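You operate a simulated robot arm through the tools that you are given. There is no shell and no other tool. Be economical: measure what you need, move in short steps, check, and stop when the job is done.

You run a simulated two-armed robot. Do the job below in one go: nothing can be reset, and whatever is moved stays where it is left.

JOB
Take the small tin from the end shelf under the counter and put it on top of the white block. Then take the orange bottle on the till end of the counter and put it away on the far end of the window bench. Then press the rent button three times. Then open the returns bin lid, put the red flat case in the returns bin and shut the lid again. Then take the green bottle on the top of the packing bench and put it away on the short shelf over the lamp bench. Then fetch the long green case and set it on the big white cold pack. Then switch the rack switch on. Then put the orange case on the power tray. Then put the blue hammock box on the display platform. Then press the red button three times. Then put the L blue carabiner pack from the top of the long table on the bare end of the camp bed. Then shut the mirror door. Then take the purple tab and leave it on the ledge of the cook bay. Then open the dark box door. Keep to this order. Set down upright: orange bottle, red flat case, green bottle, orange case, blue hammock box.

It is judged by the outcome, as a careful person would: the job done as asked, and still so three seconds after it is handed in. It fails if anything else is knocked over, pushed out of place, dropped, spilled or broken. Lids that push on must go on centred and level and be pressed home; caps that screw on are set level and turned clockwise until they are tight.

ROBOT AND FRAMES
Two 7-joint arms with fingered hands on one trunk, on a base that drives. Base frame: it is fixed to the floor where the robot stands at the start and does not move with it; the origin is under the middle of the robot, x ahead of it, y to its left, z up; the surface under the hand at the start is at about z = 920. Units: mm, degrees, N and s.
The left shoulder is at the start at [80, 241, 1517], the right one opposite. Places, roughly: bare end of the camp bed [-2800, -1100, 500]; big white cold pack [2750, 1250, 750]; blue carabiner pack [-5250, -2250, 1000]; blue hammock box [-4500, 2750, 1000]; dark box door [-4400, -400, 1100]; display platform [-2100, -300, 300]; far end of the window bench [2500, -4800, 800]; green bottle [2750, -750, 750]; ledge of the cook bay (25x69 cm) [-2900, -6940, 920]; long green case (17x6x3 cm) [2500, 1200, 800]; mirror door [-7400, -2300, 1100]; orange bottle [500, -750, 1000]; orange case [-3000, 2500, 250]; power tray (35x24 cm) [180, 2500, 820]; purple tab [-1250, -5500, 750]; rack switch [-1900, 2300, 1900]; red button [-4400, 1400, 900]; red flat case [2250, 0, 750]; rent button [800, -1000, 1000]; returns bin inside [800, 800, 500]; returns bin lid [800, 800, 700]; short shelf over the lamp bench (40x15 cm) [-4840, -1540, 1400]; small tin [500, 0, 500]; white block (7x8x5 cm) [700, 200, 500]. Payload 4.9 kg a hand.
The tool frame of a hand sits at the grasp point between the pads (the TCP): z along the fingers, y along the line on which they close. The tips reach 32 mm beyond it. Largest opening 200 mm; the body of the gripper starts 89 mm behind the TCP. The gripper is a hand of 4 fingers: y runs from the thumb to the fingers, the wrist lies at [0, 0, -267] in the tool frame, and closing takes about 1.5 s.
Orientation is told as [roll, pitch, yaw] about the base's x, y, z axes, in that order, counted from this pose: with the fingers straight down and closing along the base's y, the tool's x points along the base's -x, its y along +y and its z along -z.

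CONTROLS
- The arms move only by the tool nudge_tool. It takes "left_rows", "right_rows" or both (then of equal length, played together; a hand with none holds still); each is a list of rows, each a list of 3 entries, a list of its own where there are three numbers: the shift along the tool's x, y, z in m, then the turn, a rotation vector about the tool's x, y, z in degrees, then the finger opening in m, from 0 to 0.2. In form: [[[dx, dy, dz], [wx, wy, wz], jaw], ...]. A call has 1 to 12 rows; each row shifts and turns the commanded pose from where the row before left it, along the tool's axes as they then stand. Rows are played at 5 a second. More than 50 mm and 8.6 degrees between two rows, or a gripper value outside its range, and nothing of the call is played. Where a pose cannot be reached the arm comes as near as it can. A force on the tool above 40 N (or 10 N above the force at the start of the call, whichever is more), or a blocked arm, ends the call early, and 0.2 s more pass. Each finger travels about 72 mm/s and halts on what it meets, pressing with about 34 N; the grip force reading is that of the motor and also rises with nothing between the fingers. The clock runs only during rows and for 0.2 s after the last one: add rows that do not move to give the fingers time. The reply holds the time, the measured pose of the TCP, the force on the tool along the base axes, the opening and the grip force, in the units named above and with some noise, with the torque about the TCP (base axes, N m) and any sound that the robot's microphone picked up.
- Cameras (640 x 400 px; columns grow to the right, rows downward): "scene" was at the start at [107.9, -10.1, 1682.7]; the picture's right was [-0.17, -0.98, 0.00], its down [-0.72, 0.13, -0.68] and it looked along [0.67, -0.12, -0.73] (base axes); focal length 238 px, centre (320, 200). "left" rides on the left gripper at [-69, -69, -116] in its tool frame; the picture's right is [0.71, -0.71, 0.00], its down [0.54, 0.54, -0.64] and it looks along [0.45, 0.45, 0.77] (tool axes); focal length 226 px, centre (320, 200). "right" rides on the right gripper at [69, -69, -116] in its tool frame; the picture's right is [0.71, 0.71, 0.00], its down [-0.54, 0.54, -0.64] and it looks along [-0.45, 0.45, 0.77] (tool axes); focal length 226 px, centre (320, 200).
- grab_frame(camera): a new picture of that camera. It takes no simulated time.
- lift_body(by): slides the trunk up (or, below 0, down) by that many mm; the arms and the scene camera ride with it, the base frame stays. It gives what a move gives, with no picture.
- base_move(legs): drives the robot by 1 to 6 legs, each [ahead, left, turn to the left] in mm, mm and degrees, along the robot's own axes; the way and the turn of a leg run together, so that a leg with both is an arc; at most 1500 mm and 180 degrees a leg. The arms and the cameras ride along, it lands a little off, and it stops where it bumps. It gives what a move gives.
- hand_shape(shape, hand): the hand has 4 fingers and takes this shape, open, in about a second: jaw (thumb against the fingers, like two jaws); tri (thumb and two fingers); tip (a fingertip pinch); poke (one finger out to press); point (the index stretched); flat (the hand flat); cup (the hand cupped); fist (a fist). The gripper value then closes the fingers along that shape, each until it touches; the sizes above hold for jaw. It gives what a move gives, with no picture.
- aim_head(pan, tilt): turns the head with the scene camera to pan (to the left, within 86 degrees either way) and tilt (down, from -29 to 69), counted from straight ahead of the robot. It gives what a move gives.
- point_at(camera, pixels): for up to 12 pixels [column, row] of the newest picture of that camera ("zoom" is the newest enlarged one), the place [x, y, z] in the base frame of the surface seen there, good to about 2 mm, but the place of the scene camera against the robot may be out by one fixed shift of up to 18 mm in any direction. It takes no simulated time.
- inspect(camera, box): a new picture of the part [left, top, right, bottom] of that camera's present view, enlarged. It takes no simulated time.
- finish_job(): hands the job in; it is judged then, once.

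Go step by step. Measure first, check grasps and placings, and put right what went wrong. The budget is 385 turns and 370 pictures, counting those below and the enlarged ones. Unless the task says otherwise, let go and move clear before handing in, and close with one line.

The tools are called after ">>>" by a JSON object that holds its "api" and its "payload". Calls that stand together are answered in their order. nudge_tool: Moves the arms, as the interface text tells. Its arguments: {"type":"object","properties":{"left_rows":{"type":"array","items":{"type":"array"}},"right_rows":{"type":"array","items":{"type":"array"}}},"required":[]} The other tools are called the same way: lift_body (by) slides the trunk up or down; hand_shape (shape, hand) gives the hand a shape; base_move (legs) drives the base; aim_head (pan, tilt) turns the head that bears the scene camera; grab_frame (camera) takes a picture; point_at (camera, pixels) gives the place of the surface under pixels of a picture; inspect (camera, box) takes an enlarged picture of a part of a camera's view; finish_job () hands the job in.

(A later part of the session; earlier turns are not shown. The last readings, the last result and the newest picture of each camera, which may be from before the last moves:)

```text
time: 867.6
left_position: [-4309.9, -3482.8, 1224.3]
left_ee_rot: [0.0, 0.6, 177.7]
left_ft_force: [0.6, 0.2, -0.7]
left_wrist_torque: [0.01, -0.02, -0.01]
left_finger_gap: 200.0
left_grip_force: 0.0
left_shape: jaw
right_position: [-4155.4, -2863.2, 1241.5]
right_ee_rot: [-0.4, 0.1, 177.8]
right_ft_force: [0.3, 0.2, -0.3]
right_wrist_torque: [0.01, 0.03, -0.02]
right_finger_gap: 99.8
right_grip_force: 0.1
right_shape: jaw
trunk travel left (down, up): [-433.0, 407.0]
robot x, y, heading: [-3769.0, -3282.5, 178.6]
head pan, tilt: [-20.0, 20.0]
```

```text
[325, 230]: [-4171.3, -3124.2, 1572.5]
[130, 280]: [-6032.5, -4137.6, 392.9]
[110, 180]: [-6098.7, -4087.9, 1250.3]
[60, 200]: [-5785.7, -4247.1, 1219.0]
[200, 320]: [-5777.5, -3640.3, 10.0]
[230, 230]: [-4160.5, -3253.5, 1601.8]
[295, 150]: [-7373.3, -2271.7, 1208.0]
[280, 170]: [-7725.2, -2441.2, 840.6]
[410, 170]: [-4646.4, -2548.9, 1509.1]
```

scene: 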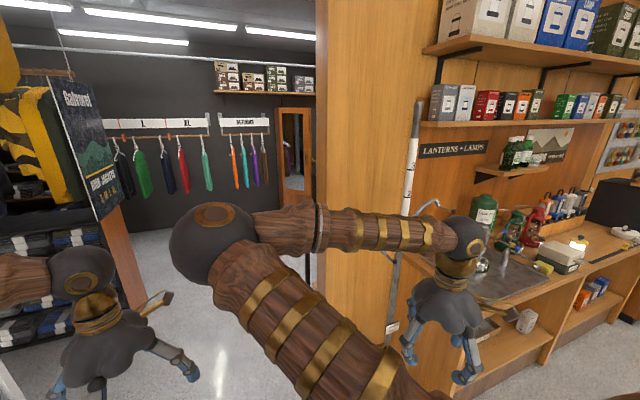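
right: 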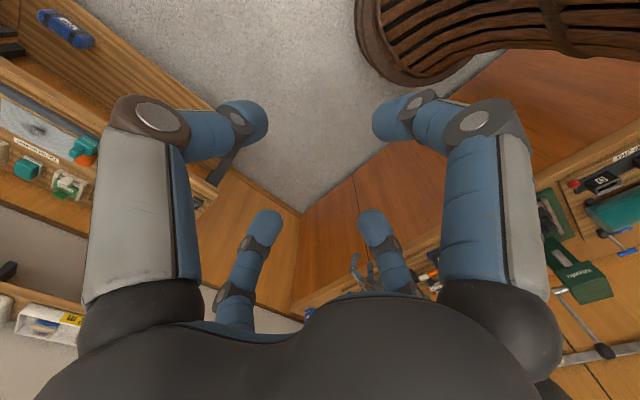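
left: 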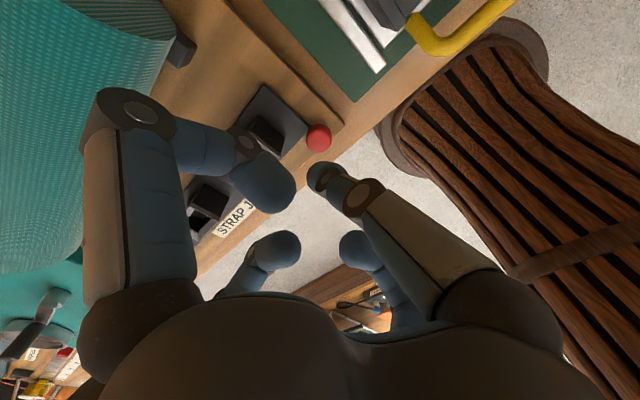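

The opening (y −2650…−4090) is wide. Drive in 1500 mm and look right.

>>> {"api": "base_move", "payload": {"legs": [[1500, 0, 1.3], [150, 0, 0]]}}

>>> {"api": "aim_head", "payload": {"pan": -70, "tilt": 25}}

>>> {"api": "grab_frame", "payload": {"camera": "scene"}}

>>> {"api": "aim_head", "payload": {"pan": -20, "tilt": 20}}

>>> {"api": "grab_frame", "payload": {"camera": "scene"}}

```text
time: 871.9
left_position: [-5102.9, -3475.5, 1223.7]
left_ee_rot: [0.1, 0.6, 178.4]
left_ft_force: [-1.4, 0.2, 0.2]
left_wrist_torque: [0.0, -0.13, 0.02]
left_finger_gap: 200.0
left_grip_force: 0.1
left_shape: jaw
right_position: [-4949.5, -2853.1, 1238.4]
right_ee_rot: [-0.2, 1.0, 177.3]
right_ft_force: [30.4, -2.4, 4.8]
right_wrist_torque: [0.68, 3.23, -1.81]
right_finger_gap: 100.2
right_grip_force: 0.0
right_shape: jaw
trunk travel left (down, up): [-433.0, 407.0]
robot x, y, heading: [-4561.6, -3267.4, 179.3]
head pan, tilt: [-20.0, 20.0]
stopped in leg 1: the force on the tool passed its limit at 107 N (the readings are from after the stop); the commanded pose is now the measured one
```

```text
time: 873.0
left_position: [-5100.4, -3476.9, 1224.4]
left_ee_rot: [0.0, 0.4, 178.6]
left_ft_force: [-0.3, -0.1, 0.6]
left_wrist_torque: [-0.03, 0.03, 0.01]
left_finger_gap: 199.7
left_grip_force: 0.1
left_shape: jaw
right_position: [-4950.0, -2855.9, 1239.8]
right_ee_rot: [-0.3, 0.7, 177.8]
right_ft_force: [10.8, -5.1, -2.8]
right_wrist_torque: [0.32, 0.95, -0.64]
right_finger_gap: 99.9
right_grip_force: 0.1
right_shape: jaw
trunk travel left (down, up): [-433.0, 407.0]
robot x, y, heading: [-4565.6, -3264.8, 179.2]
head pan, tilt: [-70.0, 25.0]
```

```text
138 pictures are left
```

scene: 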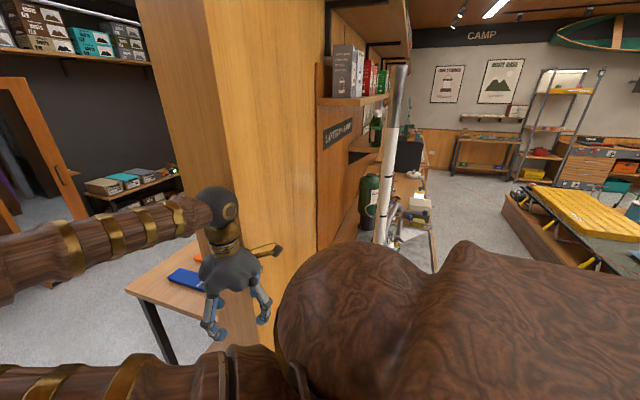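

```text
time: 874.2
left_position: [-5100.0, -3476.4, 1224.7]
left_ee_rot: [0.2, 0.5, 178.6]
left_ft_force: [-0.2, 1.1, -0.4]
left_wrist_torque: [-0.01, 0.0, -0.01]
left_finger_gap: 199.8
left_grip_force: 0.1
left_shape: jaw
right_position: [-4949.7, -2855.6, 1240.3]
right_ee_rot: [-0.3, 0.6, 177.9]
right_ft_force: [10.7, -5.5, -2.6]
right_wrist_torque: [0.3, 1.02, -0.7]
right_finger_gap: 99.9
right_grip_force: 0.1
right_shape: jaw
trunk travel left (down, up): [-433.0, 407.0]
robot x, y, heading: [-4566.9, -3266.1, 179.4]
head pan, tilt: [-20.0, 20.0]
```

```text
137 pictures are left
```

scene: 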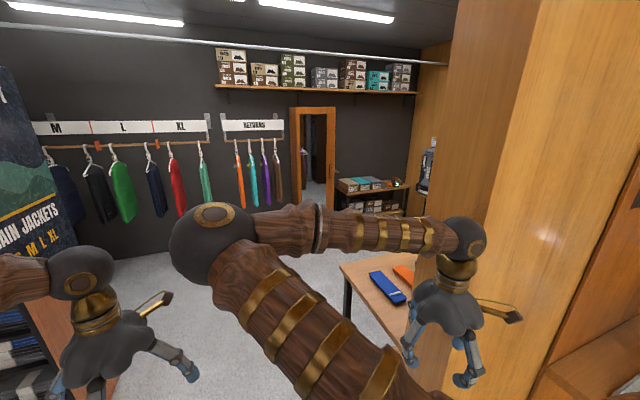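

The right hand brushed the wall's end; back off and shift left. The long table with a blue item is at (387,285); measure it.

>>> {"api": "point_at", "payload": {"camera": "scene", "pixels": [[387, 285], [378, 275], [400, 298], [405, 272], [345, 268], [400, 330], [420, 345], [300, 150], [330, 190], [345, 320]]}}

>>> {"api": "base_move", "payload": {"legs": [[-60, 0, 0], [0, 230, 0], [750, 0, 0.6]]}}

>>> {"api": "grab_frame", "payload": {"camera": "right"}}

>>> {"api": "aim_head", "payload": {"pan": -60, "tilt": 35}}

>>> {"api": "grab_frame", "payload": {"camera": "scene"}}

```text
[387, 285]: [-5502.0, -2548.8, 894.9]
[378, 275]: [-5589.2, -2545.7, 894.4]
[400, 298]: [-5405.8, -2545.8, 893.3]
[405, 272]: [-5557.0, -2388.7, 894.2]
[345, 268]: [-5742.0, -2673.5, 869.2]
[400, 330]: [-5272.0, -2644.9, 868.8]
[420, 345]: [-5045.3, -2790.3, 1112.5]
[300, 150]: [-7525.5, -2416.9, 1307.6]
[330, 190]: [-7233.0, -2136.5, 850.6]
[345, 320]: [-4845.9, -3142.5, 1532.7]
```

```text
time: 880.2
left_position: [-5784.1, -3707.0, 1224.5]
left_ee_rot: [0.1, 0.4, 178.9]
left_ft_force: [-0.6, 0.0, -1.2]
left_wrist_torque: [-0.01, -0.01, -0.02]
left_finger_gap: 199.9
left_grip_force: 0.1
left_shape: jaw
right_position: [-5638.4, -3085.4, 1240.1]
right_ee_rot: [-0.2, 0.7, 178.2]
right_ft_force: [-0.2, 0.2, 0.3]
right_wrist_torque: [0.01, 0.02, -0.01]
right_finger_gap: 100.1
right_grip_force: 0.0
right_shape: jaw
trunk travel left (down, up): [-433.0, 407.0]
robot x, y, heading: [-5248.6, -3494.4, 179.6]
head pan, tilt: [-20.0, 20.0]
```

```text
136 pictures are left
```

right: 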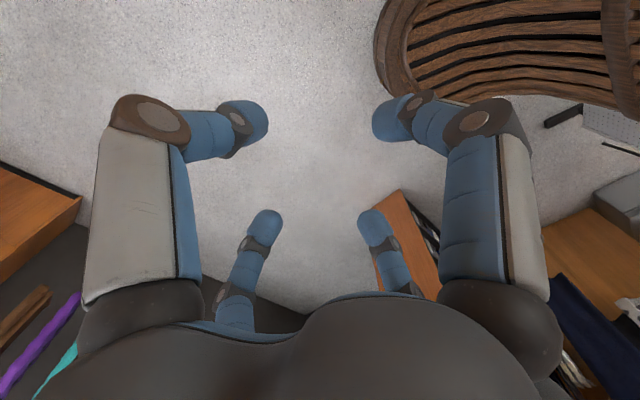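

```text
time: 881.2
left_position: [-5784.4, -3707.1, 1224.7]
left_ee_rot: [0.1, 0.4, 179.0]
left_ft_force: [-0.4, -0.6, -0.1]
left_wrist_torque: [0.0, 0.01, 0.0]
left_finger_gap: 199.9
left_grip_force: 0.2
left_shape: jaw
right_position: [-5639.5, -3085.0, 1240.1]
right_ee_rot: [-0.3, 0.8, 178.2]
right_ft_force: [0.8, 0.2, -0.4]
right_wrist_torque: [0.0, 0.02, 0.02]
right_finger_gap: 99.8
right_grip_force: 0.0
right_shape: jaw
trunk travel left (down, up): [-433.0, 407.0]
robot x, y, heading: [-5246.6, -3496.6, 179.9]
head pan, tilt: [-60.0, 35.0]
```

```text
135 pictures are left
```

scene: 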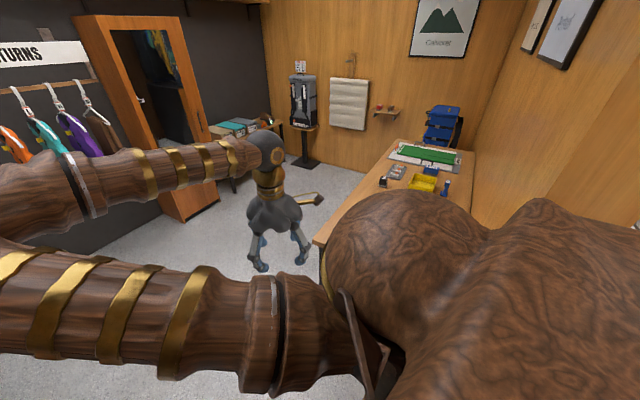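

Turn right to face the table.

>>> {"api": "base_move", "payload": {"legs": [[150, 0, 0], [0, 0, -90]]}}

>>> {"api": "aim_head", "payload": {"pan": 0, "tilt": 30}}

>>> {"api": "grab_frame", "payload": {"camera": "scene"}}

>>> {"api": "grab_frame", "payload": {"camera": "right"}}

```text
time: 882.5
left_position: [-5898.6, -3709.4, 1225.3]
left_ee_rot: [0.2, 0.5, 179.6]
left_ft_force: [0.3, 0.5, -0.7]
left_wrist_torque: [-0.01, -0.01, 0.01]
left_finger_gap: 200.2
left_grip_force: 0.1
left_shape: jaw
right_position: [-5756.0, -3084.5, 1239.8]
right_ee_rot: [-0.2, 0.6, 178.5]
right_ft_force: [0.2, 0.3, -0.8]
right_wrist_torque: [-0.03, 0.01, -0.01]
right_finger_gap: 100.0
right_grip_force: 0.0
right_shape: jaw
trunk travel left (down, up): [-433.0, 407.0]
robot x, y, heading: [-5367.7, -3496.0, -179.9]
head pan, tilt: [-60.0, 35.0]
stopped in leg 1: the robot was blocked; the commanded pose is now the measured one
```

```text
time: 883.8
left_position: [-5897.7, -3709.6, 1224.2]
left_ee_rot: [0.2, 0.4, 179.6]
left_ft_force: [0.3, -0.4, 1.1]
left_wrist_torque: [0.0, 0.03, -0.01]
left_finger_gap: 200.1
left_grip_force: 0.1
left_shape: jaw
right_position: [-5755.0, -3085.0, 1240.5]
right_ee_rot: [-0.1, 0.6, 178.8]
right_ft_force: [-0.2, -0.4, 0.1]
right_wrist_torque: [0.0, 0.01, -0.01]
right_finger_gap: 100.1
right_grip_force: 0.1
right_shape: jaw
trunk travel left (down, up): [-433.0, 407.0]
robot x, y, heading: [-5365.3, -3491.4, -179.9]
head pan, tilt: [0.0, 30.0]
```

```text
134 pictures are left
```

scene: 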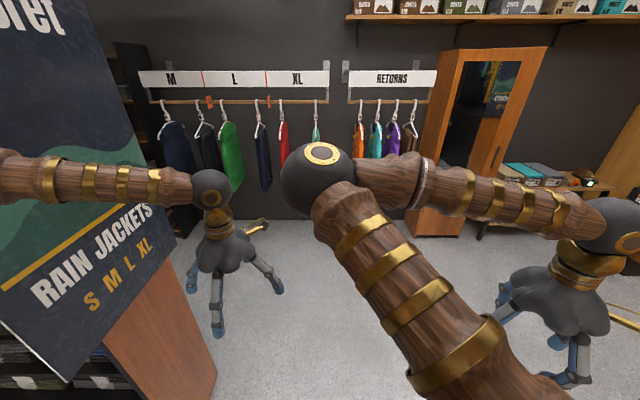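

```text
133 pictures are left
```

right: 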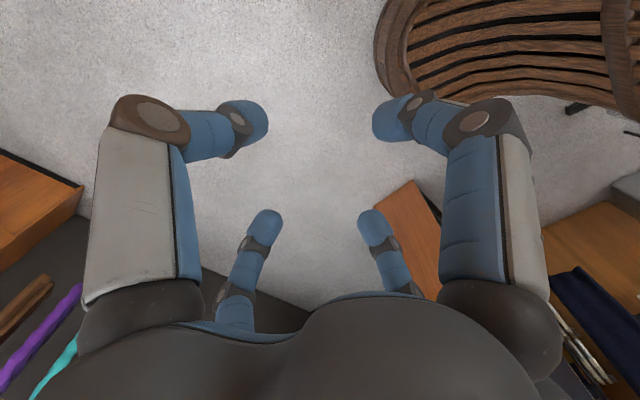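

A clothes stand on the left blocks; shift right 220 mm and turn to face the table.

>>> {"api": "base_move", "payload": {"legs": [[-60, -220, 0], [0, 0, -90]]}}

>>> {"api": "aim_head", "payload": {"pan": 0, "tilt": 35}}

>>> {"api": "grab_frame", "payload": {"camera": "scene"}}

>>> {"api": "grab_frame", "payload": {"camera": "right"}}

```text
time: 887.9
left_position: [-5802.6, -2975.2, 1223.2]
left_ee_rot: [0.0, 0.7, 126.5]
left_ft_force: [0.4, 0.5, -0.2]
left_wrist_torque: [-0.03, -0.02, 0.02]
left_finger_gap: 200.0
left_grip_force: 0.0
left_shape: jaw
right_position: [-5229.2, -2706.2, 1240.6]
right_ee_rot: [0.4, 0.1, 126.3]
right_ft_force: [-0.8, 0.1, 0.0]
right_wrist_torque: [0.04, -0.03, -0.02]
right_finger_gap: 100.0
right_grip_force: 0.1
right_shape: jaw
trunk travel left (down, up): [-433.0, 407.0]
robot x, y, heading: [-5305.2, -3272.8, 127.2]
head pan, tilt: [0.0, 30.0]
stopped in leg 2: the force on the tool passed its limit at 566 N (the readings are from after the stop); the commanded pose is now the measured one
```

```text
time: 888.5
left_position: [-5800.3, -2975.9, 1224.3]
left_ee_rot: [0.1, 0.6, 126.4]
left_ft_force: [0.4, 0.5, 0.1]
left_wrist_torque: [0.0, -0.02, 0.01]
left_finger_gap: 200.1
left_grip_force: 0.0
left_shape: jaw
right_position: [-5229.1, -2707.7, 1241.7]
right_ee_rot: [0.6, 0.0, 126.3]
right_ft_force: [-0.6, -0.2, -0.1]
right_wrist_torque: [-0.03, -0.02, 0.0]
right_finger_gap: 100.1
right_grip_force: 0.1
right_shape: jaw
trunk travel left (down, up): [-433.0, 407.0]
robot x, y, heading: [-5302.5, -3271.9, 127.1]
head pan, tilt: [0.0, 35.0]
```

```text
132 pictures are left
```

scene: 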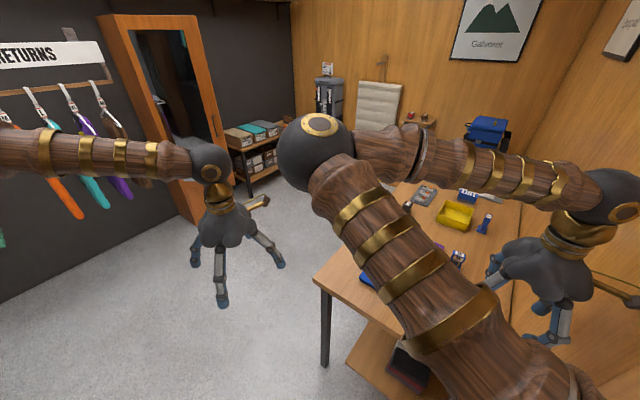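

```text
131 pictures are left
```

right: 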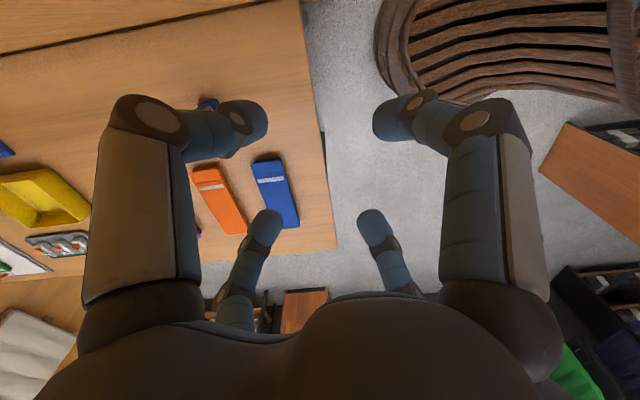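

I'm partway turned (127°), beside the wall. The right camera shows packs: blue (275,190), orange (220,200). Enlarge to read them.

>>> {"api": "inspect", "payload": {"camera": "right", "box": [185, 85, 315, 240]}}

>>> {"api": "inspect", "payload": {"camera": "scene", "box": [390, 110, 530, 280]}}

```text
2.58 times, centred on (250, 162) of right
```

zoom: 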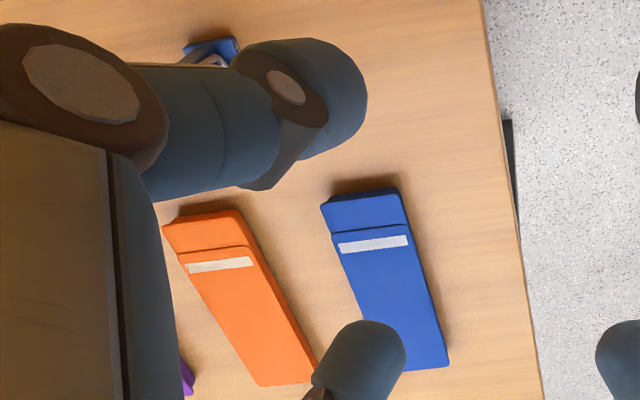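

```text
2.35 times, centred on (460, 195) of scene
```

zoom: 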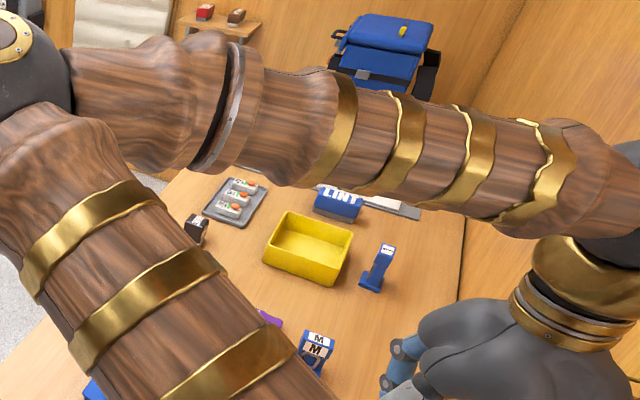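

Small blue tagged packs are at about (485,223) and (458,257). Enlarge.

>>> {"api": "inspect", "payload": {"camera": "scene", "box": [440, 205, 520, 275]}}

>>> {"api": "point_at", "payload": {"camera": "scene", "pixels": [[485, 220], [458, 257], [462, 252], [440, 245], [455, 212], [468, 192], [482, 231], [430, 300]]}}

```text
5.71 times, centred on (480, 240) of scene
```

zoom: 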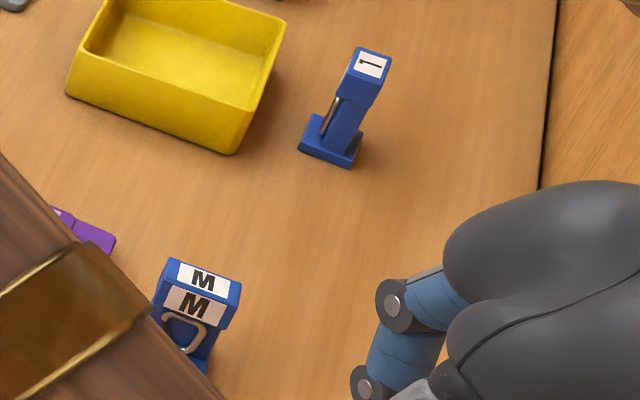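

```text
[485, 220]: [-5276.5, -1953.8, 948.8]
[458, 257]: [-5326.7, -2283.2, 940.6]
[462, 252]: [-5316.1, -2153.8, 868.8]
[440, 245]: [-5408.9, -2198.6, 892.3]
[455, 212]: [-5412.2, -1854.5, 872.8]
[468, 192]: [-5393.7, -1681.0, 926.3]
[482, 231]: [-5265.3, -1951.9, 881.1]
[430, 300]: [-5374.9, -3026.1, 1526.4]
```

The L pack stands at ≈(-5276,-1954), the M pack at (-5327,-2283). Reach it from the table's west side: re-turn, drive west, turn to face +x.

>>> {"api": "base_move", "payload": {"legs": [[0, 0, 53], [0, -110, 0], [840, 0, 0], [0, 0, -180]]}}

>>> {"api": "aim_head", "payload": {"pan": 30, "tilt": 35}}

>>> {"api": "grab_frame", "payload": {"camera": "scene"}}

```text
time: 903.3
left_position: [-5600.3, -2918.6, 1224.3]
left_ee_rot: [0.1, 0.7, 2.2]
left_ft_force: [0.5, -0.6, 0.0]
left_wrist_torque: [0.0, 0.0, -0.04]
left_finger_gap: 199.9
left_grip_force: 0.0
left_shape: jaw
right_position: [-5702.1, -3543.0, 1239.6]
right_ee_rot: [0.6, 0.1, 2.2]
right_ft_force: [-0.2, 0.4, -0.3]
right_wrist_torque: [-0.04, -0.01, 0.02]
right_finger_gap: 100.2
right_grip_force: 0.0
right_shape: jaw
trunk travel left (down, up): [-433.0, 407.0]
robot x, y, heading: [-6125.6, -3158.1, 2.6]
head pan, tilt: [0.0, 35.0]
```

```text
time: 904.2
left_position: [-5600.4, -2919.2, 1223.6]
left_ee_rot: [0.1, 0.7, 2.2]
left_ft_force: [0.5, 0.0, -0.2]
left_wrist_torque: [0.01, -0.02, -0.01]
left_finger_gap: 199.9
left_grip_force: 0.0
left_shape: jaw
right_position: [-5702.4, -3541.4, 1241.1]
right_ee_rot: [0.6, 0.1, 2.2]
right_ft_force: [0.2, -0.8, 0.3]
right_wrist_torque: [-0.02, -0.03, 0.01]
right_finger_gap: 100.0
right_grip_force: 0.0
right_shape: jaw
trunk travel left (down, up): [-433.0, 407.0]
robot x, y, heading: [-6125.6, -3165.6, 2.8]
head pan, tilt: [30.0, 35.0]
```

```text
127 pictures are left
```

scene: 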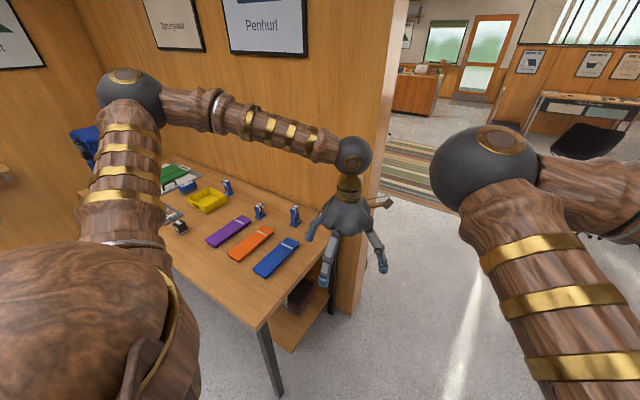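

>>> {"api": "base_move", "payload": {"legs": [[0, 880, -2.8]]}}

>>> {"api": "aim_head", "payload": {"pan": 0, "tilt": 35}}

>>> {"api": "grab_frame", "payload": {"camera": "scene"}}

>>> {"api": "grab_frame", "payload": {"camera": "left"}}

```text
time: 908.9
left_position: [-5611.0, -2072.6, 1223.8]
left_ee_rot: [0.1, 0.5, -0.8]
left_ft_force: [0.6, 0.3, 0.2]
left_wrist_torque: [0.02, 0.0, -0.01]
left_finger_gap: 200.1
left_grip_force: 0.1
left_shape: jaw
right_position: [-5744.8, -2688.9, 1241.2]
right_ee_rot: [0.6, 0.1, -0.9]
right_ft_force: [0.5, -0.6, -0.2]
right_wrist_torque: [0.0, 0.0, 0.02]
right_finger_gap: 99.9
right_grip_force: 0.0
right_shape: jaw
trunk travel left (down, up): [-433.0, 407.0]
robot x, y, heading: [-6144.9, -2286.2, -0.2]
head pan, tilt: [30.0, 35.0]
```

```text
time: 909.8
left_position: [-5610.0, -2070.4, 1222.8]
left_ee_rot: [0.0, 0.5, -0.8]
left_ft_force: [0.1, -0.8, -0.7]
left_wrist_torque: [-0.01, -0.04, -0.01]
left_finger_gap: 200.3
left_grip_force: 0.0
left_shape: jaw
right_position: [-5746.0, -2688.4, 1240.9]
right_ee_rot: [0.6, 0.2, -0.8]
right_ft_force: [-0.3, -0.3, 0.2]
right_wrist_torque: [0.0, 0.03, 0.0]
right_finger_gap: 100.2
right_grip_force: 0.1
right_shape: jaw
trunk travel left (down, up): [-433.0, 407.0]
robot x, y, heading: [-6146.2, -2285.7, -0.2]
head pan, tilt: [0.0, 35.0]
```

```text
126 pictures are left
```

scene: 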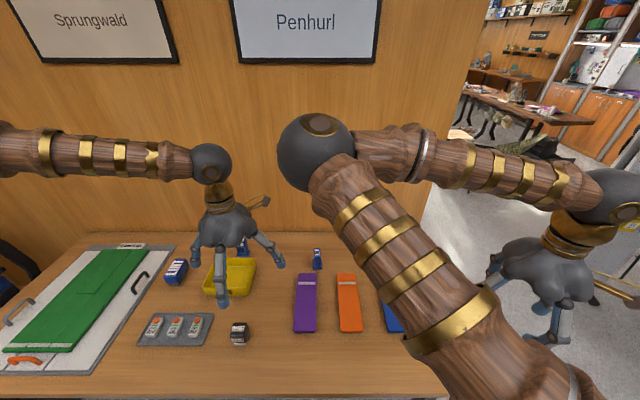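

```text
125 pictures are left
```

left: 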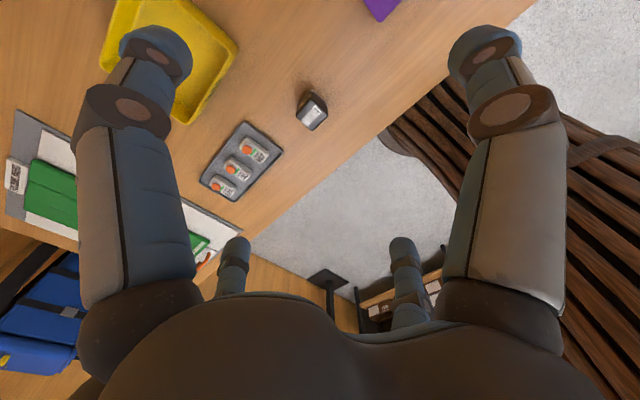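

>>> {"api": "inspect", "payload": {"camera": "scene", "box": [215, 220, 345, 300]}}

>>> {"api": "point_at", "payload": {"camera": "zoom", "pixels": [[148, 90], [148, 130], [135, 100], [160, 100], [500, 190], [500, 150], [148, 155]]}}

```text
4.92 times, centred on (280, 260) of scene
```

zoom: 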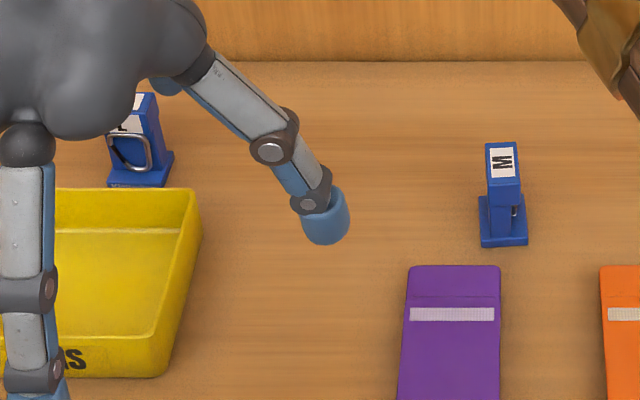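

```text
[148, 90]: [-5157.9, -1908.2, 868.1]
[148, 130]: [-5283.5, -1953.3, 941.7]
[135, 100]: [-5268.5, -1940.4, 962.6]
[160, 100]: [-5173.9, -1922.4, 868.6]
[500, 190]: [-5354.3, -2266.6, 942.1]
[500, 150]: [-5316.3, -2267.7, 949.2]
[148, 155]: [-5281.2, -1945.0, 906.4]
```

>>> {"api": "base_move", "payload": {"legs": [[45, 120, 0.2]]}}

>>> {"api": "nudge_tool", "payload": {"left_rows": [[[-0.048, 0, 0], [0, 0, 0], 0.1], [[-0.048, 0, 0], [0, 0, 0], 0.1], [[-0.048, 0, 0], [0, 0, 0], 0.1], [[-0.048, 0, 0], [0, 0, 0], 0.1], [[-0.048, 0, 0], [0, 0, 0], 0.1], [[-0.048, 0, 0], [0, 0, 0], 0.1], [[0, 0, 0], [0, 0, 0], 0.1]]}}

>>> {"api": "grab_frame", "payload": {"camera": "left"}}

```text
time: 911.1
left_position: [-5567.8, -1951.5, 1224.8]
left_ee_rot: [0.1, 0.5, -0.7]
left_ft_force: [-0.1, -0.4, -0.1]
left_wrist_torque: [0.01, 0.0, 0.03]
left_finger_gap: 200.3
left_grip_force: 0.0
left_shape: jaw
right_position: [-5699.7, -2569.6, 1241.1]
right_ee_rot: [0.7, 0.1, -0.8]
right_ft_force: [-0.2, -0.2, 0.0]
right_wrist_torque: [0.02, -0.03, 0.0]
right_finger_gap: 100.4
right_grip_force: 0.2
right_shape: jaw
trunk travel left (down, up): [-433.0, 407.0]
robot x, y, heading: [-6098.8, -2168.7, -0.0]
head pan, tilt: [0.0, 35.0]
```

```text
time: 912.7
left_position: [-5281.8, -1950.7, 1221.9]
left_ee_rot: [0.1, 0.6, -0.7]
left_ft_force: [-1.2, 0.9, 0.3]
left_wrist_torque: [-0.03, 0.0, 0.01]
left_finger_gap: 100.6
left_grip_force: 0.0
left_shape: jaw
right_position: [-5701.3, -2567.3, 1241.1]
right_ee_rot: [0.5, 0.0, -0.8]
right_ft_force: [-0.7, -0.5, -0.1]
right_wrist_torque: [0.01, -0.04, 0.0]
right_finger_gap: 100.4
right_grip_force: 0.0
right_shape: jaw
trunk travel left (down, up): [-433.0, 407.0]
robot x, y, heading: [-6102.1, -2164.6, 0.1]
head pan, tilt: [0.0, 35.0]
```

```text
123 pictures are left
```

left: 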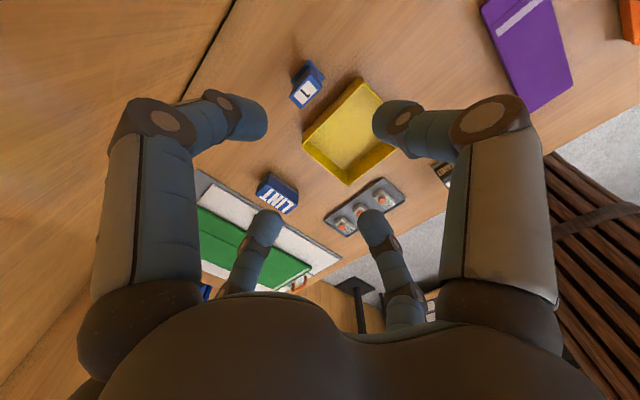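

The L-tagged pack is at (307,85). Enlarge and measure.

>>> {"api": "inspect", "payload": {"camera": "left", "box": [270, 45, 350, 125]}}

>>> {"api": "point_at", "payload": {"camera": "left", "pixels": [[304, 91], [296, 92], [307, 103], [315, 93], [303, 82], [313, 66], [320, 70], [308, 70], [318, 82], [340, 95]]}}

```text
5.00 times, centred on (310, 85) of left
```

zoom: 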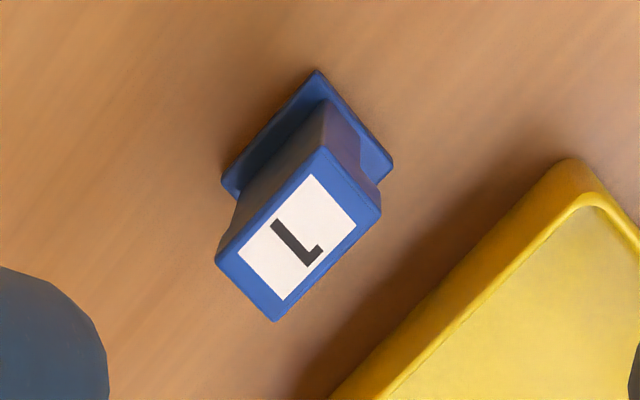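

```text
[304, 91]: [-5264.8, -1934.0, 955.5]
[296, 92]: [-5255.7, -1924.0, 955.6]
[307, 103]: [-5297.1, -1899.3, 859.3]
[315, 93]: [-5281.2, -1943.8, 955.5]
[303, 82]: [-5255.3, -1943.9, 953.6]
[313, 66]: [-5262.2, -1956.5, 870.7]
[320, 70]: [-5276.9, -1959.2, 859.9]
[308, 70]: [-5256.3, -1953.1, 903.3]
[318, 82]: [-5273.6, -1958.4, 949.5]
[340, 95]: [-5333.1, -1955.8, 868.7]
```

The L pack's head is ≈31×58 mm, centre (-5268,-1934), top z 955. Align, descend, and grip the head.

>>> {"api": "nudge_tool", "payload": {"left_rows": [[[-0.014, 0.0165, 0], [0, 0, 0], 0.085], [[0, 0, 0.0455], [0, 0, 0], 0.085], [[0, 0, 0.0455], [0, 0, 0], 0.085], [[0, 0, 0.0455], [0, 0, 0], 0.085], [[0, 0, 0.0455], [0, 0, 0], 0.085], [[0, 0, 0.0455], [0, 0, 0], 0.085], [[0, 0, 0], [0, 0, 0], 0.085]]}}

>>> {"api": "grab_frame", "payload": {"camera": "left"}}

```text
time: 914.3
left_position: [-5265.8, -1936.7, 996.7]
left_ee_rot: [0.0, 0.5, -0.7]
left_ft_force: [-1.0, 0.4, 0.0]
left_wrist_torque: [-0.04, -0.06, -0.05]
left_finger_gap: 85.2
left_grip_force: 0.0
left_shape: jaw
right_position: [-5701.1, -2568.3, 1242.1]
right_ee_rot: [0.6, 0.1, -0.9]
right_ft_force: [0.1, -0.3, -0.9]
right_wrist_torque: [-0.01, 0.01, -0.02]
right_finger_gap: 100.1
right_grip_force: 0.0
right_shape: jaw
trunk travel left (down, up): [-433.0, 407.0]
robot x, y, heading: [-6101.2, -2166.1, 0.1]
head pan, tilt: [0.0, 35.0]
```

```text
121 pictures are left
```

left: 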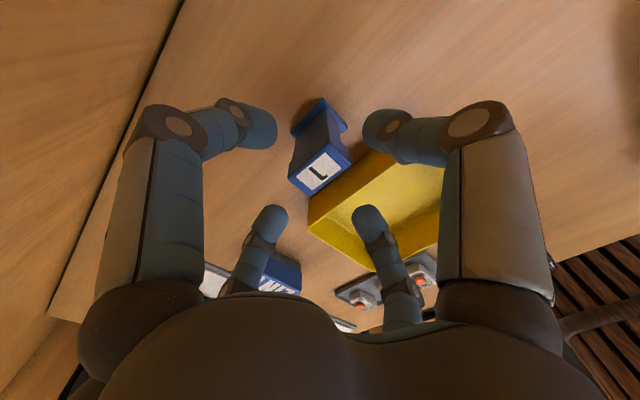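

>>> {"api": "point_at", "payload": {"camera": "left", "pixels": [[310, 205], [340, 178], [320, 172], [350, 165], [318, 160], [298, 185], [325, 135]]}}

```text
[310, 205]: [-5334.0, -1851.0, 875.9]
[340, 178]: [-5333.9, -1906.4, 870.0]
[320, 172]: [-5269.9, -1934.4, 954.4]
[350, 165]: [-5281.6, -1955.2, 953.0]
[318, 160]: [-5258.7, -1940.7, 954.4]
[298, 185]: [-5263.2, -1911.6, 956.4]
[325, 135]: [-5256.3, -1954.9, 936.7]
```

>>> {"api": "nudge_tool", "payload": {"left_rows": [[[0.003, 0.002, 0.025], [0, 0, 0], 0.085], [[0, 0, 0.022], [0, 0, 0], 0.085], [[0, 0, 0], [0, 0, 0], 0.06], [[0, 0, 0], [0, 0, 0], 0.03], [[0, 0, 0], [0, 0, 0], 0.01], [[0, 0, 0], [0, 0, 0], 0.01], [[0, 0, 0], [0, 0, 0], 0.01], [[0, 0, -0.03], [0, 0, 0], 0.01], [[0, 0, -0.045], [0, 0, 0], 0.01], [[0, 0, -0.045], [0, 0, 0], 0.01], [[0, 0, 0], [0, 0, 0], 0.01]]}}

>>> {"api": "grab_frame", "payload": {"camera": "left"}}

```text
time: 916.7
left_position: [-5269.6, -1933.3, 1066.9]
left_ee_rot: [0.0, 0.6, -0.7]
left_ft_force: [0.3, -0.2, -1.8]
left_wrist_torque: [0.0, 0.05, 0.05]
left_finger_gap: 35.5
left_grip_force: 33.7
left_shape: jaw
right_position: [-5700.4, -2567.2, 1241.8]
right_ee_rot: [0.6, 0.2, -0.9]
right_ft_force: [-0.1, 0.2, 0.2]
right_wrist_torque: [-0.02, 0.04, 0.0]
right_finger_gap: 100.2
right_grip_force: 0.1
right_shape: jaw
trunk travel left (down, up): [-433.0, 407.0]
robot x, y, heading: [-6101.5, -2161.3, -0.1]
head pan, tilt: [0.0, 35.0]
```

```text
120 pictures are left
```

left: 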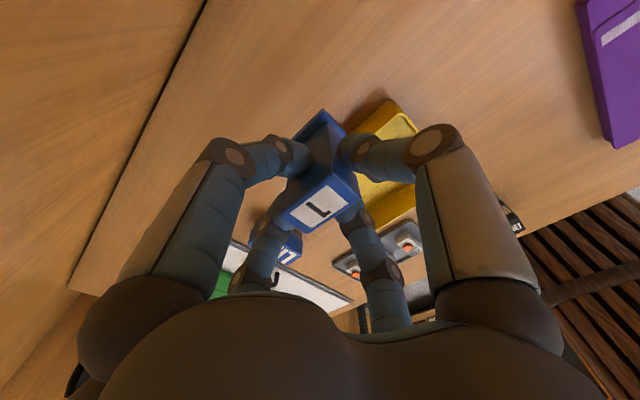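

Held. Retract the left hand, bring the right hand inward, and drive out of the back room carefully.

>>> {"api": "nudge_tool", "payload": {"left_rows": [[[0, 0, -0.045], [0, 0, 0], 0.01], [[0, 0, -0.045], [0, 0, 0], 0.01], [[0, 0, -0.045], [0, 0, 0], 0.01], [[0.048, 0, 0], [0, 0, 0], 0.01], [[0.048, 0, 0], [0, 0, 0], 0.01], [[0.048, 0, 0], [0, 0, 0], 0.01], [[0.048, 0, 0], [0, 0, 0], 0.01], [[0.048, 0, 0], [0, 0, 0], 0.01], [[0.048, 0, 0], [0, 0, 0], 0.01]], "right_rows": [[[0, 0.042, 0], [0, 0, 0], 0.1], [[0, 0.042, 0], [0, 0, 0], 0.1], [[0, 0.042, 0], [0, 0, 0], 0.1], [[0, 0.042, 0], [0, 0, 0], 0.1], [[0, 0, 0], [0, 0, 0], 0.1], [[0, 0, 0], [0, 0, 0], 0.1], [[0, 0, 0], [0, 0, 0], 0.1], [[0, 0, 0], [0, 0, 0], 0.1], [[0, 0, 0], [0, 0, 0], 0.1]]}}

>>> {"api": "base_move", "payload": {"legs": [[0, -1090, 0], [650, 0, 0], [0, -235, 0], [1300, 0, 0], [200, 0, 0]]}}

```text
time: 918.7
left_position: [-5555.5, -1934.1, 1201.4]
left_ee_rot: [0.1, 0.6, -0.7]
left_ft_force: [0.2, 0.0, -0.9]
left_wrist_torque: [0.0, -0.05, -0.03]
left_finger_gap: 35.9
left_grip_force: 33.7
left_shape: jaw
right_position: [-5700.5, -2398.2, 1242.9]
right_ee_rot: [0.5, 0.0, -0.7]
right_ft_force: [-0.2, -0.4, -0.3]
right_wrist_torque: [0.03, -0.05, -0.02]
right_finger_gap: 99.9
right_grip_force: 0.0
right_shape: jaw
trunk travel left (down, up): [-433.0, 407.0]
robot x, y, heading: [-6102.9, -2165.9, -0.1]
head pan, tilt: [0.0, 35.0]
```

```text
time: 926.8
left_position: [-5057.2, -2990.7, 1207.0]
left_ee_rot: [0.6, 0.3, 0.6]
left_ft_force: [-0.1, 0.7, -1.1]
left_wrist_torque: [-0.04, 0.05, 0.06]
left_finger_gap: 35.7
left_grip_force: 34.0
left_shape: jaw
right_position: [-5177.8, -3459.6, 1248.1]
right_ee_rot: [0.9, -0.8, 1.3]
right_ft_force: [0.0, -1.7, -0.2]
right_wrist_torque: [0.04, -0.06, -0.03]
right_finger_gap: 100.3
right_grip_force: 0.1
right_shape: jaw
trunk travel left (down, up): [-433.0, 407.0]
robot x, y, heading: [-5567.4, -3228.5, 2.2]
head pan, tilt: [0.0, 35.0]
stopped in leg 2: the robot was blocked; the commanded pose is now the measured one
```

Something blocked the base; look around left and right.

>>> {"api": "aim_head", "payload": {"pan": 50, "tilt": 40}}

>>> {"api": "grab_frame", "payload": {"camera": "scene"}}

>>> {"api": "aim_head", "payload": {"pan": -45, "tilt": 40}}

>>> {"api": "grab_frame", "payload": {"camera": "scene"}}

```text
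time: 927.9
left_position: [-5056.9, -2991.5, 1208.1]
left_ee_rot: [0.4, 0.2, 0.4]
left_ft_force: [-0.2, 1.4, -1.7]
left_wrist_torque: [0.01, 0.0, -0.02]
left_finger_gap: 35.6
left_grip_force: 33.9
left_shape: jaw
right_position: [-5179.9, -3458.4, 1248.7]
right_ee_rot: [0.8, -0.9, 1.1]
right_ft_force: [0.0, -0.3, 0.4]
right_wrist_torque: [0.06, 0.0, -0.01]
right_finger_gap: 100.0
right_grip_force: 0.0
right_shape: jaw
trunk travel left (down, up): [-433.0, 407.0]
robot x, y, heading: [-5564.5, -3234.3, 2.0]
head pan, tilt: [50.0, 40.0]
```

```text
119 pictures are left
```

scene: 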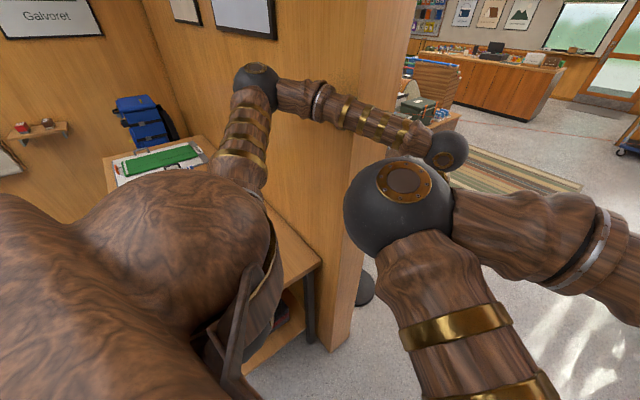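

```text
time: 929.6
left_position: [-5055.6, -2991.5, 1208.5]
left_ee_rot: [0.4, 0.2, 0.4]
left_ft_force: [0.9, -0.2, -2.4]
left_wrist_torque: [-0.02, 0.01, 0.02]
left_finger_gap: 35.9
left_grip_force: 34.3
left_shape: jaw
right_position: [-5180.2, -3458.2, 1248.9]
right_ee_rot: [1.0, -1.0, 1.1]
right_ft_force: [0.5, 0.0, -0.6]
right_wrist_torque: [0.02, 0.04, -0.01]
right_finger_gap: 100.0
right_grip_force: 0.1
right_shape: jaw
trunk travel left (down, up): [-433.0, 407.0]
robot x, y, heading: [-5569.0, -3234.2, 1.8]
head pan, tilt: [-45.0, 40.0]
```

```text
118 pictures are left
```

scene: 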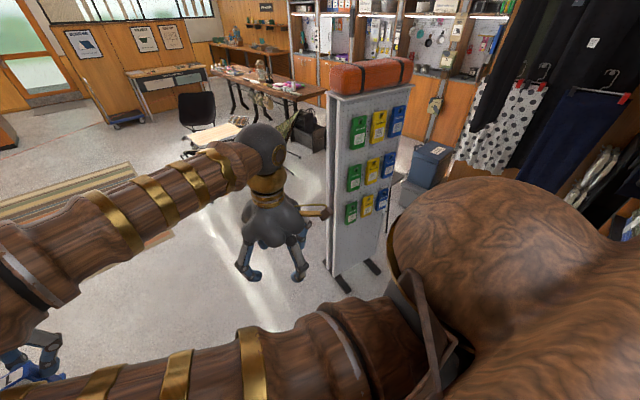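

The left elbow met the wall. Measure the free-standing pegboard, back up and take a lower line.

>>> {"api": "point_at", "payload": {"camera": "scene", "pixels": [[345, 285], [330, 200], [370, 265], [335, 110]]}}

>>> {"api": "base_move", "payload": {"legs": [[-120, 0, -2], [0, -230, 0]]}}

```text
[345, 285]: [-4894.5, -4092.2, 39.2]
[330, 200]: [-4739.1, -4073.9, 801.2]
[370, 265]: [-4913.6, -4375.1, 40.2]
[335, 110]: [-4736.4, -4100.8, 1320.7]
```

```text
time: 932.2
left_position: [-5148.1, -3237.7, 1195.1]
left_ee_rot: [-0.1, 1.2, -1.9]
left_ft_force: [-0.4, 0.1, -1.7]
left_wrist_torque: [-0.01, 0.03, 0.03]
left_finger_gap: 35.8
left_grip_force: 33.8
left_shape: jaw
right_position: [-5288.9, -3700.0, 1242.9]
right_ee_rot: [0.5, 0.1, -1.2]
right_ft_force: [-0.1, 0.6, 0.9]
right_wrist_torque: [-0.04, 0.01, 0.0]
right_finger_gap: 100.1
right_grip_force: 0.0
right_shape: jaw
trunk travel left (down, up): [-433.0, 407.0]
robot x, y, heading: [-5690.1, -3463.3, -0.5]
head pan, tilt: [-45.0, 40.0]
```

>>> {"api": "base_move", "payload": {"legs": [[1500, 0, 0], [250, 0, 0], [0, 850, 0], [1370, 0, 0], [0, 0, 90]]}}

>>> {"api": "aim_head", "payload": {"pan": 10, "tilt": 40}}

>>> {"api": "grab_frame", "payload": {"camera": "scene"}}

```text
time: 955.3
left_position: [-2786.4, -2102.9, 1195.6]
left_ee_rot: [0.1, 1.2, 86.9]
left_ft_force: [0.4, 0.8, -1.8]
left_wrist_torque: [0.0, 0.01, 0.01]
left_finger_gap: 35.8
left_grip_force: 34.4
left_shape: jaw
right_position: [-2327.3, -2254.1, 1242.5]
right_ee_rot: [0.6, 0.1, 87.5]
right_ft_force: [0.3, -0.1, -0.3]
right_wrist_torque: [0.03, 0.0, 0.0]
right_finger_gap: 100.2
right_grip_force: 0.0
right_shape: jaw
trunk travel left (down, up): [-433.0, 407.0]
robot x, y, heading: [-2574.7, -2648.4, 88.1]
head pan, tilt: [-45.0, 40.0]
```

```text
time: 956.6
left_position: [-2784.6, -2101.8, 1196.2]
left_ee_rot: [0.0, 1.3, 86.9]
left_ft_force: [1.0, -0.2, -0.9]
left_wrist_torque: [0.0, 0.0, 0.01]
left_finger_gap: 35.7
left_grip_force: 34.8
left_shape: jaw
right_position: [-2326.9, -2254.5, 1242.0]
right_ee_rot: [0.6, 0.0, 87.4]
right_ft_force: [0.1, 0.1, -0.3]
right_wrist_torque: [0.0, -0.03, 0.01]
right_finger_gap: 100.1
right_grip_force: 0.0
right_shape: jaw
trunk travel left (down, up): [-433.0, 407.0]
robot x, y, heading: [-2572.1, -2649.2, 88.2]
head pan, tilt: [10.0, 40.0]
```

```text
117 pictures are left
```

scene: 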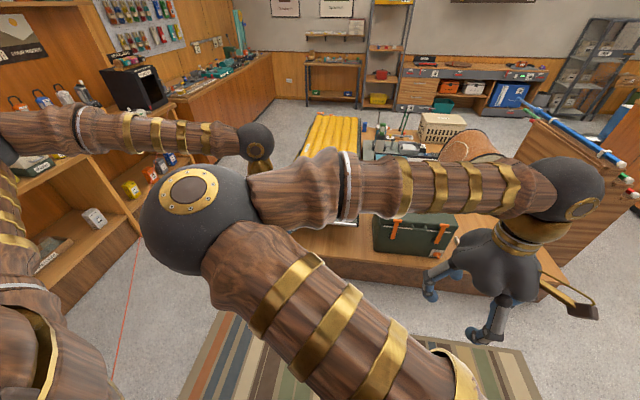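

>>> {"api": "base_move", "payload": {"legs": [[400, 0, 1.8], [330, 0, 0]]}}

>>> {"api": "grab_frame", "payload": {"camera": "left"}}

>>> {"api": "grab_frame", "payload": {"camera": "right"}}

```text
time: 960.9
left_position: [-2783.9, -1365.2, 1197.3]
left_ee_rot: [0.0, 1.1, 87.9]
left_ft_force: [-0.7, -0.8, -2.0]
left_wrist_torque: [0.04, 0.02, 0.0]
left_finger_gap: 35.5
left_grip_force: 33.7
left_shape: jaw
right_position: [-2324.4, -1508.3, 1242.8]
right_ee_rot: [0.5, 0.0, 88.4]
right_ft_force: [0.7, 0.3, -0.2]
right_wrist_torque: [0.06, 0.01, 0.0]
right_finger_gap: 100.1
right_grip_force: 0.2
right_shape: jaw
trunk travel left (down, up): [-433.0, 407.0]
robot x, y, heading: [-2565.4, -1905.2, 89.1]
head pan, tilt: [10.0, 40.0]
```

```text
116 pictures are left
```

left: 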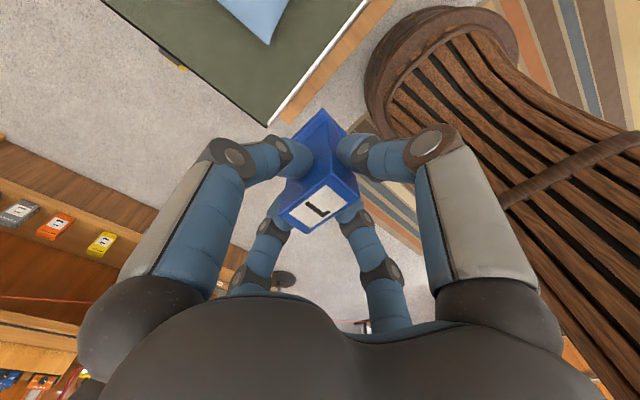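

```text
115 pictures are left
```

right: 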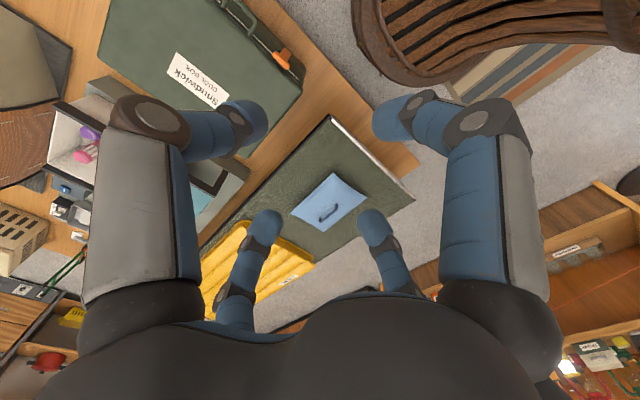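

Measure the bed's bare end, the blue pouch on it, and the mat edge.

>>> {"api": "point_at", "payload": {"camera": "right", "pixels": [[332, 122], [410, 195], [333, 176], [364, 198], [325, 229], [294, 209], [314, 258], [350, 160], [300, 170], [380, 190], [270, 200], [340, 140]]}}

```text
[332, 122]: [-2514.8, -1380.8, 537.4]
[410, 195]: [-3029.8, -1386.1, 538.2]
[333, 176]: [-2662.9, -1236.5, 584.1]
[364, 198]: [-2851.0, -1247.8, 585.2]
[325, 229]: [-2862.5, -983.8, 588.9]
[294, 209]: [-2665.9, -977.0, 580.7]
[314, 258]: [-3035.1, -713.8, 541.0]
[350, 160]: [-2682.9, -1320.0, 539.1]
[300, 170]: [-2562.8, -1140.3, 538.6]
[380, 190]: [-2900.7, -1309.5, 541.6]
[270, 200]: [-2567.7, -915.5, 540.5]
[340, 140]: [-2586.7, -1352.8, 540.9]
```

Free canvas lies at x −2870…−3040 beside the blue lid (z 585). Place at (-2950,-1180): base left 166, reach forward, lower.

>>> {"api": "base_move", "payload": {"legs": [[0, 168, 0.9]]}}

>>> {"api": "nudge_tool", "payload": {"left_rows": [[[-0.046, 0, 0], [0, -1.1, 0], 0.01], [[-0.046, 0, 0], [0, 0, 0], 0.01], [[-0.046, 0, 0], [0, 0, 0], 0.01], [[-0.046, 0, 0], [0, 0, 0], 0.01], [[0, 0, 0], [0, 0, 0], 0.01]]}}

>>> {"api": "lift_body", "payload": {"by": -400}}

>>> {"api": "grab_frame", "payload": {"camera": "left"}}

```text
time: 962.4
left_position: [-2953.6, -1364.1, 1196.5]
left_ee_rot: [0.1, 1.2, 88.8]
left_ft_force: [0.4, -0.7, -1.3]
left_wrist_torque: [0.01, 0.02, -0.02]
left_finger_gap: 35.8
left_grip_force: 33.9
left_shape: jaw
right_position: [-2490.6, -1502.2, 1242.3]
right_ee_rot: [0.7, 0.0, 89.2]
right_ft_force: [0.5, 0.0, 0.1]
right_wrist_torque: [-0.03, 0.05, -0.02]
right_finger_gap: 100.1
right_grip_force: 0.1
right_shape: jaw
trunk travel left (down, up): [-433.0, 407.0]
robot x, y, heading: [-2727.4, -1901.2, 90.0]
head pan, tilt: [10.0, 40.0]
```

```text
time: 963.6
left_position: [-2956.6, -1181.1, 1195.8]
left_ee_rot: [0.0, 0.2, 88.7]
left_ft_force: [0.2, 0.1, -0.3]
left_wrist_torque: [-0.03, -0.01, -0.04]
left_finger_gap: 36.0
left_grip_force: 34.2
left_shape: jaw
right_position: [-2493.1, -1503.0, 1242.5]
right_ee_rot: [0.6, 0.1, 89.2]
right_ft_force: [0.2, -0.1, 0.6]
right_wrist_torque: [0.01, 0.03, 0.03]
right_finger_gap: 99.9
right_grip_force: 0.1
right_shape: jaw
trunk travel left (down, up): [-433.0, 407.0]
robot x, y, heading: [-2727.0, -1901.3, 90.3]
head pan, tilt: [10.0, 40.0]
```

```text
time: 967.4
left_position: [-2957.6, -1181.7, 795.6]
left_ee_rot: [0.0, 0.3, 88.7]
left_ft_force: [-0.7, 0.7, -0.2]
left_wrist_torque: [0.01, 0.02, -0.01]
left_finger_gap: 35.7
left_grip_force: 33.8
left_shape: jaw
right_position: [-2493.4, -1502.8, 842.2]
right_ee_rot: [0.6, 0.1, 89.2]
right_ft_force: [-0.8, -0.6, 0.6]
right_wrist_torque: [-0.02, -0.01, 0.0]
right_finger_gap: 100.0
right_grip_force: 0.0
right_shape: jaw
trunk travel left (down, up): [-33.0, 807.0]
robot x, y, heading: [-2725.6, -1902.2, 90.1]
head pan, tilt: [10.0, 40.0]
```

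```text
114 pictures are left
```

left: 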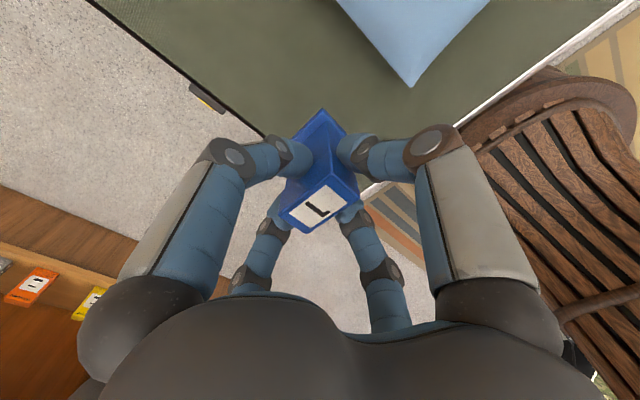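

Canvas is directly below. Descend and creep to contact.

>>> {"api": "nudge_tool", "payload": {"left_rows": [[[0, 0, 0.045], [0, 0, 0], 0.01], [[0, 0, 0.045], [0, 0, 0], 0.01], [[0, 0, 0.045], [0, 0, 0], 0.01], [[0, 0, 0.018], [0, 0, 0], 0.01], [[0, 0, 0.004], [0, 0, 0], 0.01], [[0, 0, 0.003], [0, 0, 0], 0.01], [[0, 0, 0], [0, 0, 0], 0.01]]}}

>>> {"api": "nudge_tool", "payload": {"left_rows": [[[0, 0, 0.002], [0, 0, 0], 0.01], [[0, 0, 0], [0, 0, 0], 0.01], [[0, 0, 0.002], [0, 0, 0], 0.01], [[0, 0, 0], [0, 0, 0], 0.01]]}}

```text
time: 969.0
left_position: [-2956.2, -1182.5, 635.6]
left_ee_rot: [0.1, 0.2, 88.7]
left_ft_force: [-0.1, -1.0, -1.2]
left_wrist_torque: [-0.04, -0.01, 0.03]
left_finger_gap: 35.4
left_grip_force: 33.6
left_shape: jaw
right_position: [-2493.3, -1501.3, 842.2]
right_ee_rot: [0.6, 0.1, 89.2]
right_ft_force: [0.6, -0.9, 0.4]
right_wrist_torque: [0.02, -0.01, 0.0]
right_finger_gap: 100.0
right_grip_force: 0.0
right_shape: jaw
trunk travel left (down, up): [-33.0, 807.0]
robot x, y, heading: [-2729.4, -1902.0, 90.1]
head pan, tilt: [10.0, 40.0]
```

```text
time: 970.0
left_position: [-2957.0, -1181.4, 631.6]
left_ee_rot: [0.1, 0.2, 88.7]
left_ft_force: [0.8, -0.2, -0.8]
left_wrist_torque: [0.01, 0.01, 0.0]
left_finger_gap: 35.9
left_grip_force: 34.5
left_shape: jaw
right_position: [-2493.7, -1503.1, 842.7]
right_ee_rot: [0.6, 0.1, 89.2]
right_ft_force: [-0.7, 0.7, 0.0]
right_wrist_torque: [0.0, -0.01, 0.02]
right_finger_gap: 100.0
right_grip_force: 0.0
right_shape: jaw
trunk travel left (down, up): [-33.0, 807.0]
robot x, y, heading: [-2724.9, -1905.1, 90.0]
head pan, tilt: [10.0, 40.0]
```

>>> {"api": "nudge_tool", "payload": {"left_rows": [[[0, 0, 0.002], [0, 0, 0], 0.01], [[0, 0, 0], [0, 0, 0], 0.01], [[0, 0, 0.0015], [0, 0, 0], 0.01], [[0, 0, 0], [0, 0, 0], 0.01]]}}

```text
time: 971.0
left_position: [-2956.7, -1181.1, 628.0]
left_ee_rot: [0.0, 0.2, 88.7]
left_ft_force: [-0.3, -0.7, -1.2]
left_wrist_torque: [-0.01, 0.0, -0.05]
left_finger_gap: 35.6
left_grip_force: 34.3
left_shape: jaw
right_position: [-2494.2, -1502.4, 843.8]
right_ee_rot: [0.7, 0.1, 89.3]
right_ft_force: [-1.0, 0.0, -0.2]
right_wrist_torque: [0.0, -0.03, -0.04]
right_finger_gap: 100.0
right_grip_force: 0.1
right_shape: jaw
trunk travel left (down, up): [-33.0, 807.0]
robot x, y, heading: [-2727.3, -1903.5, 90.0]
head pan, tilt: [10.0, 40.0]
```

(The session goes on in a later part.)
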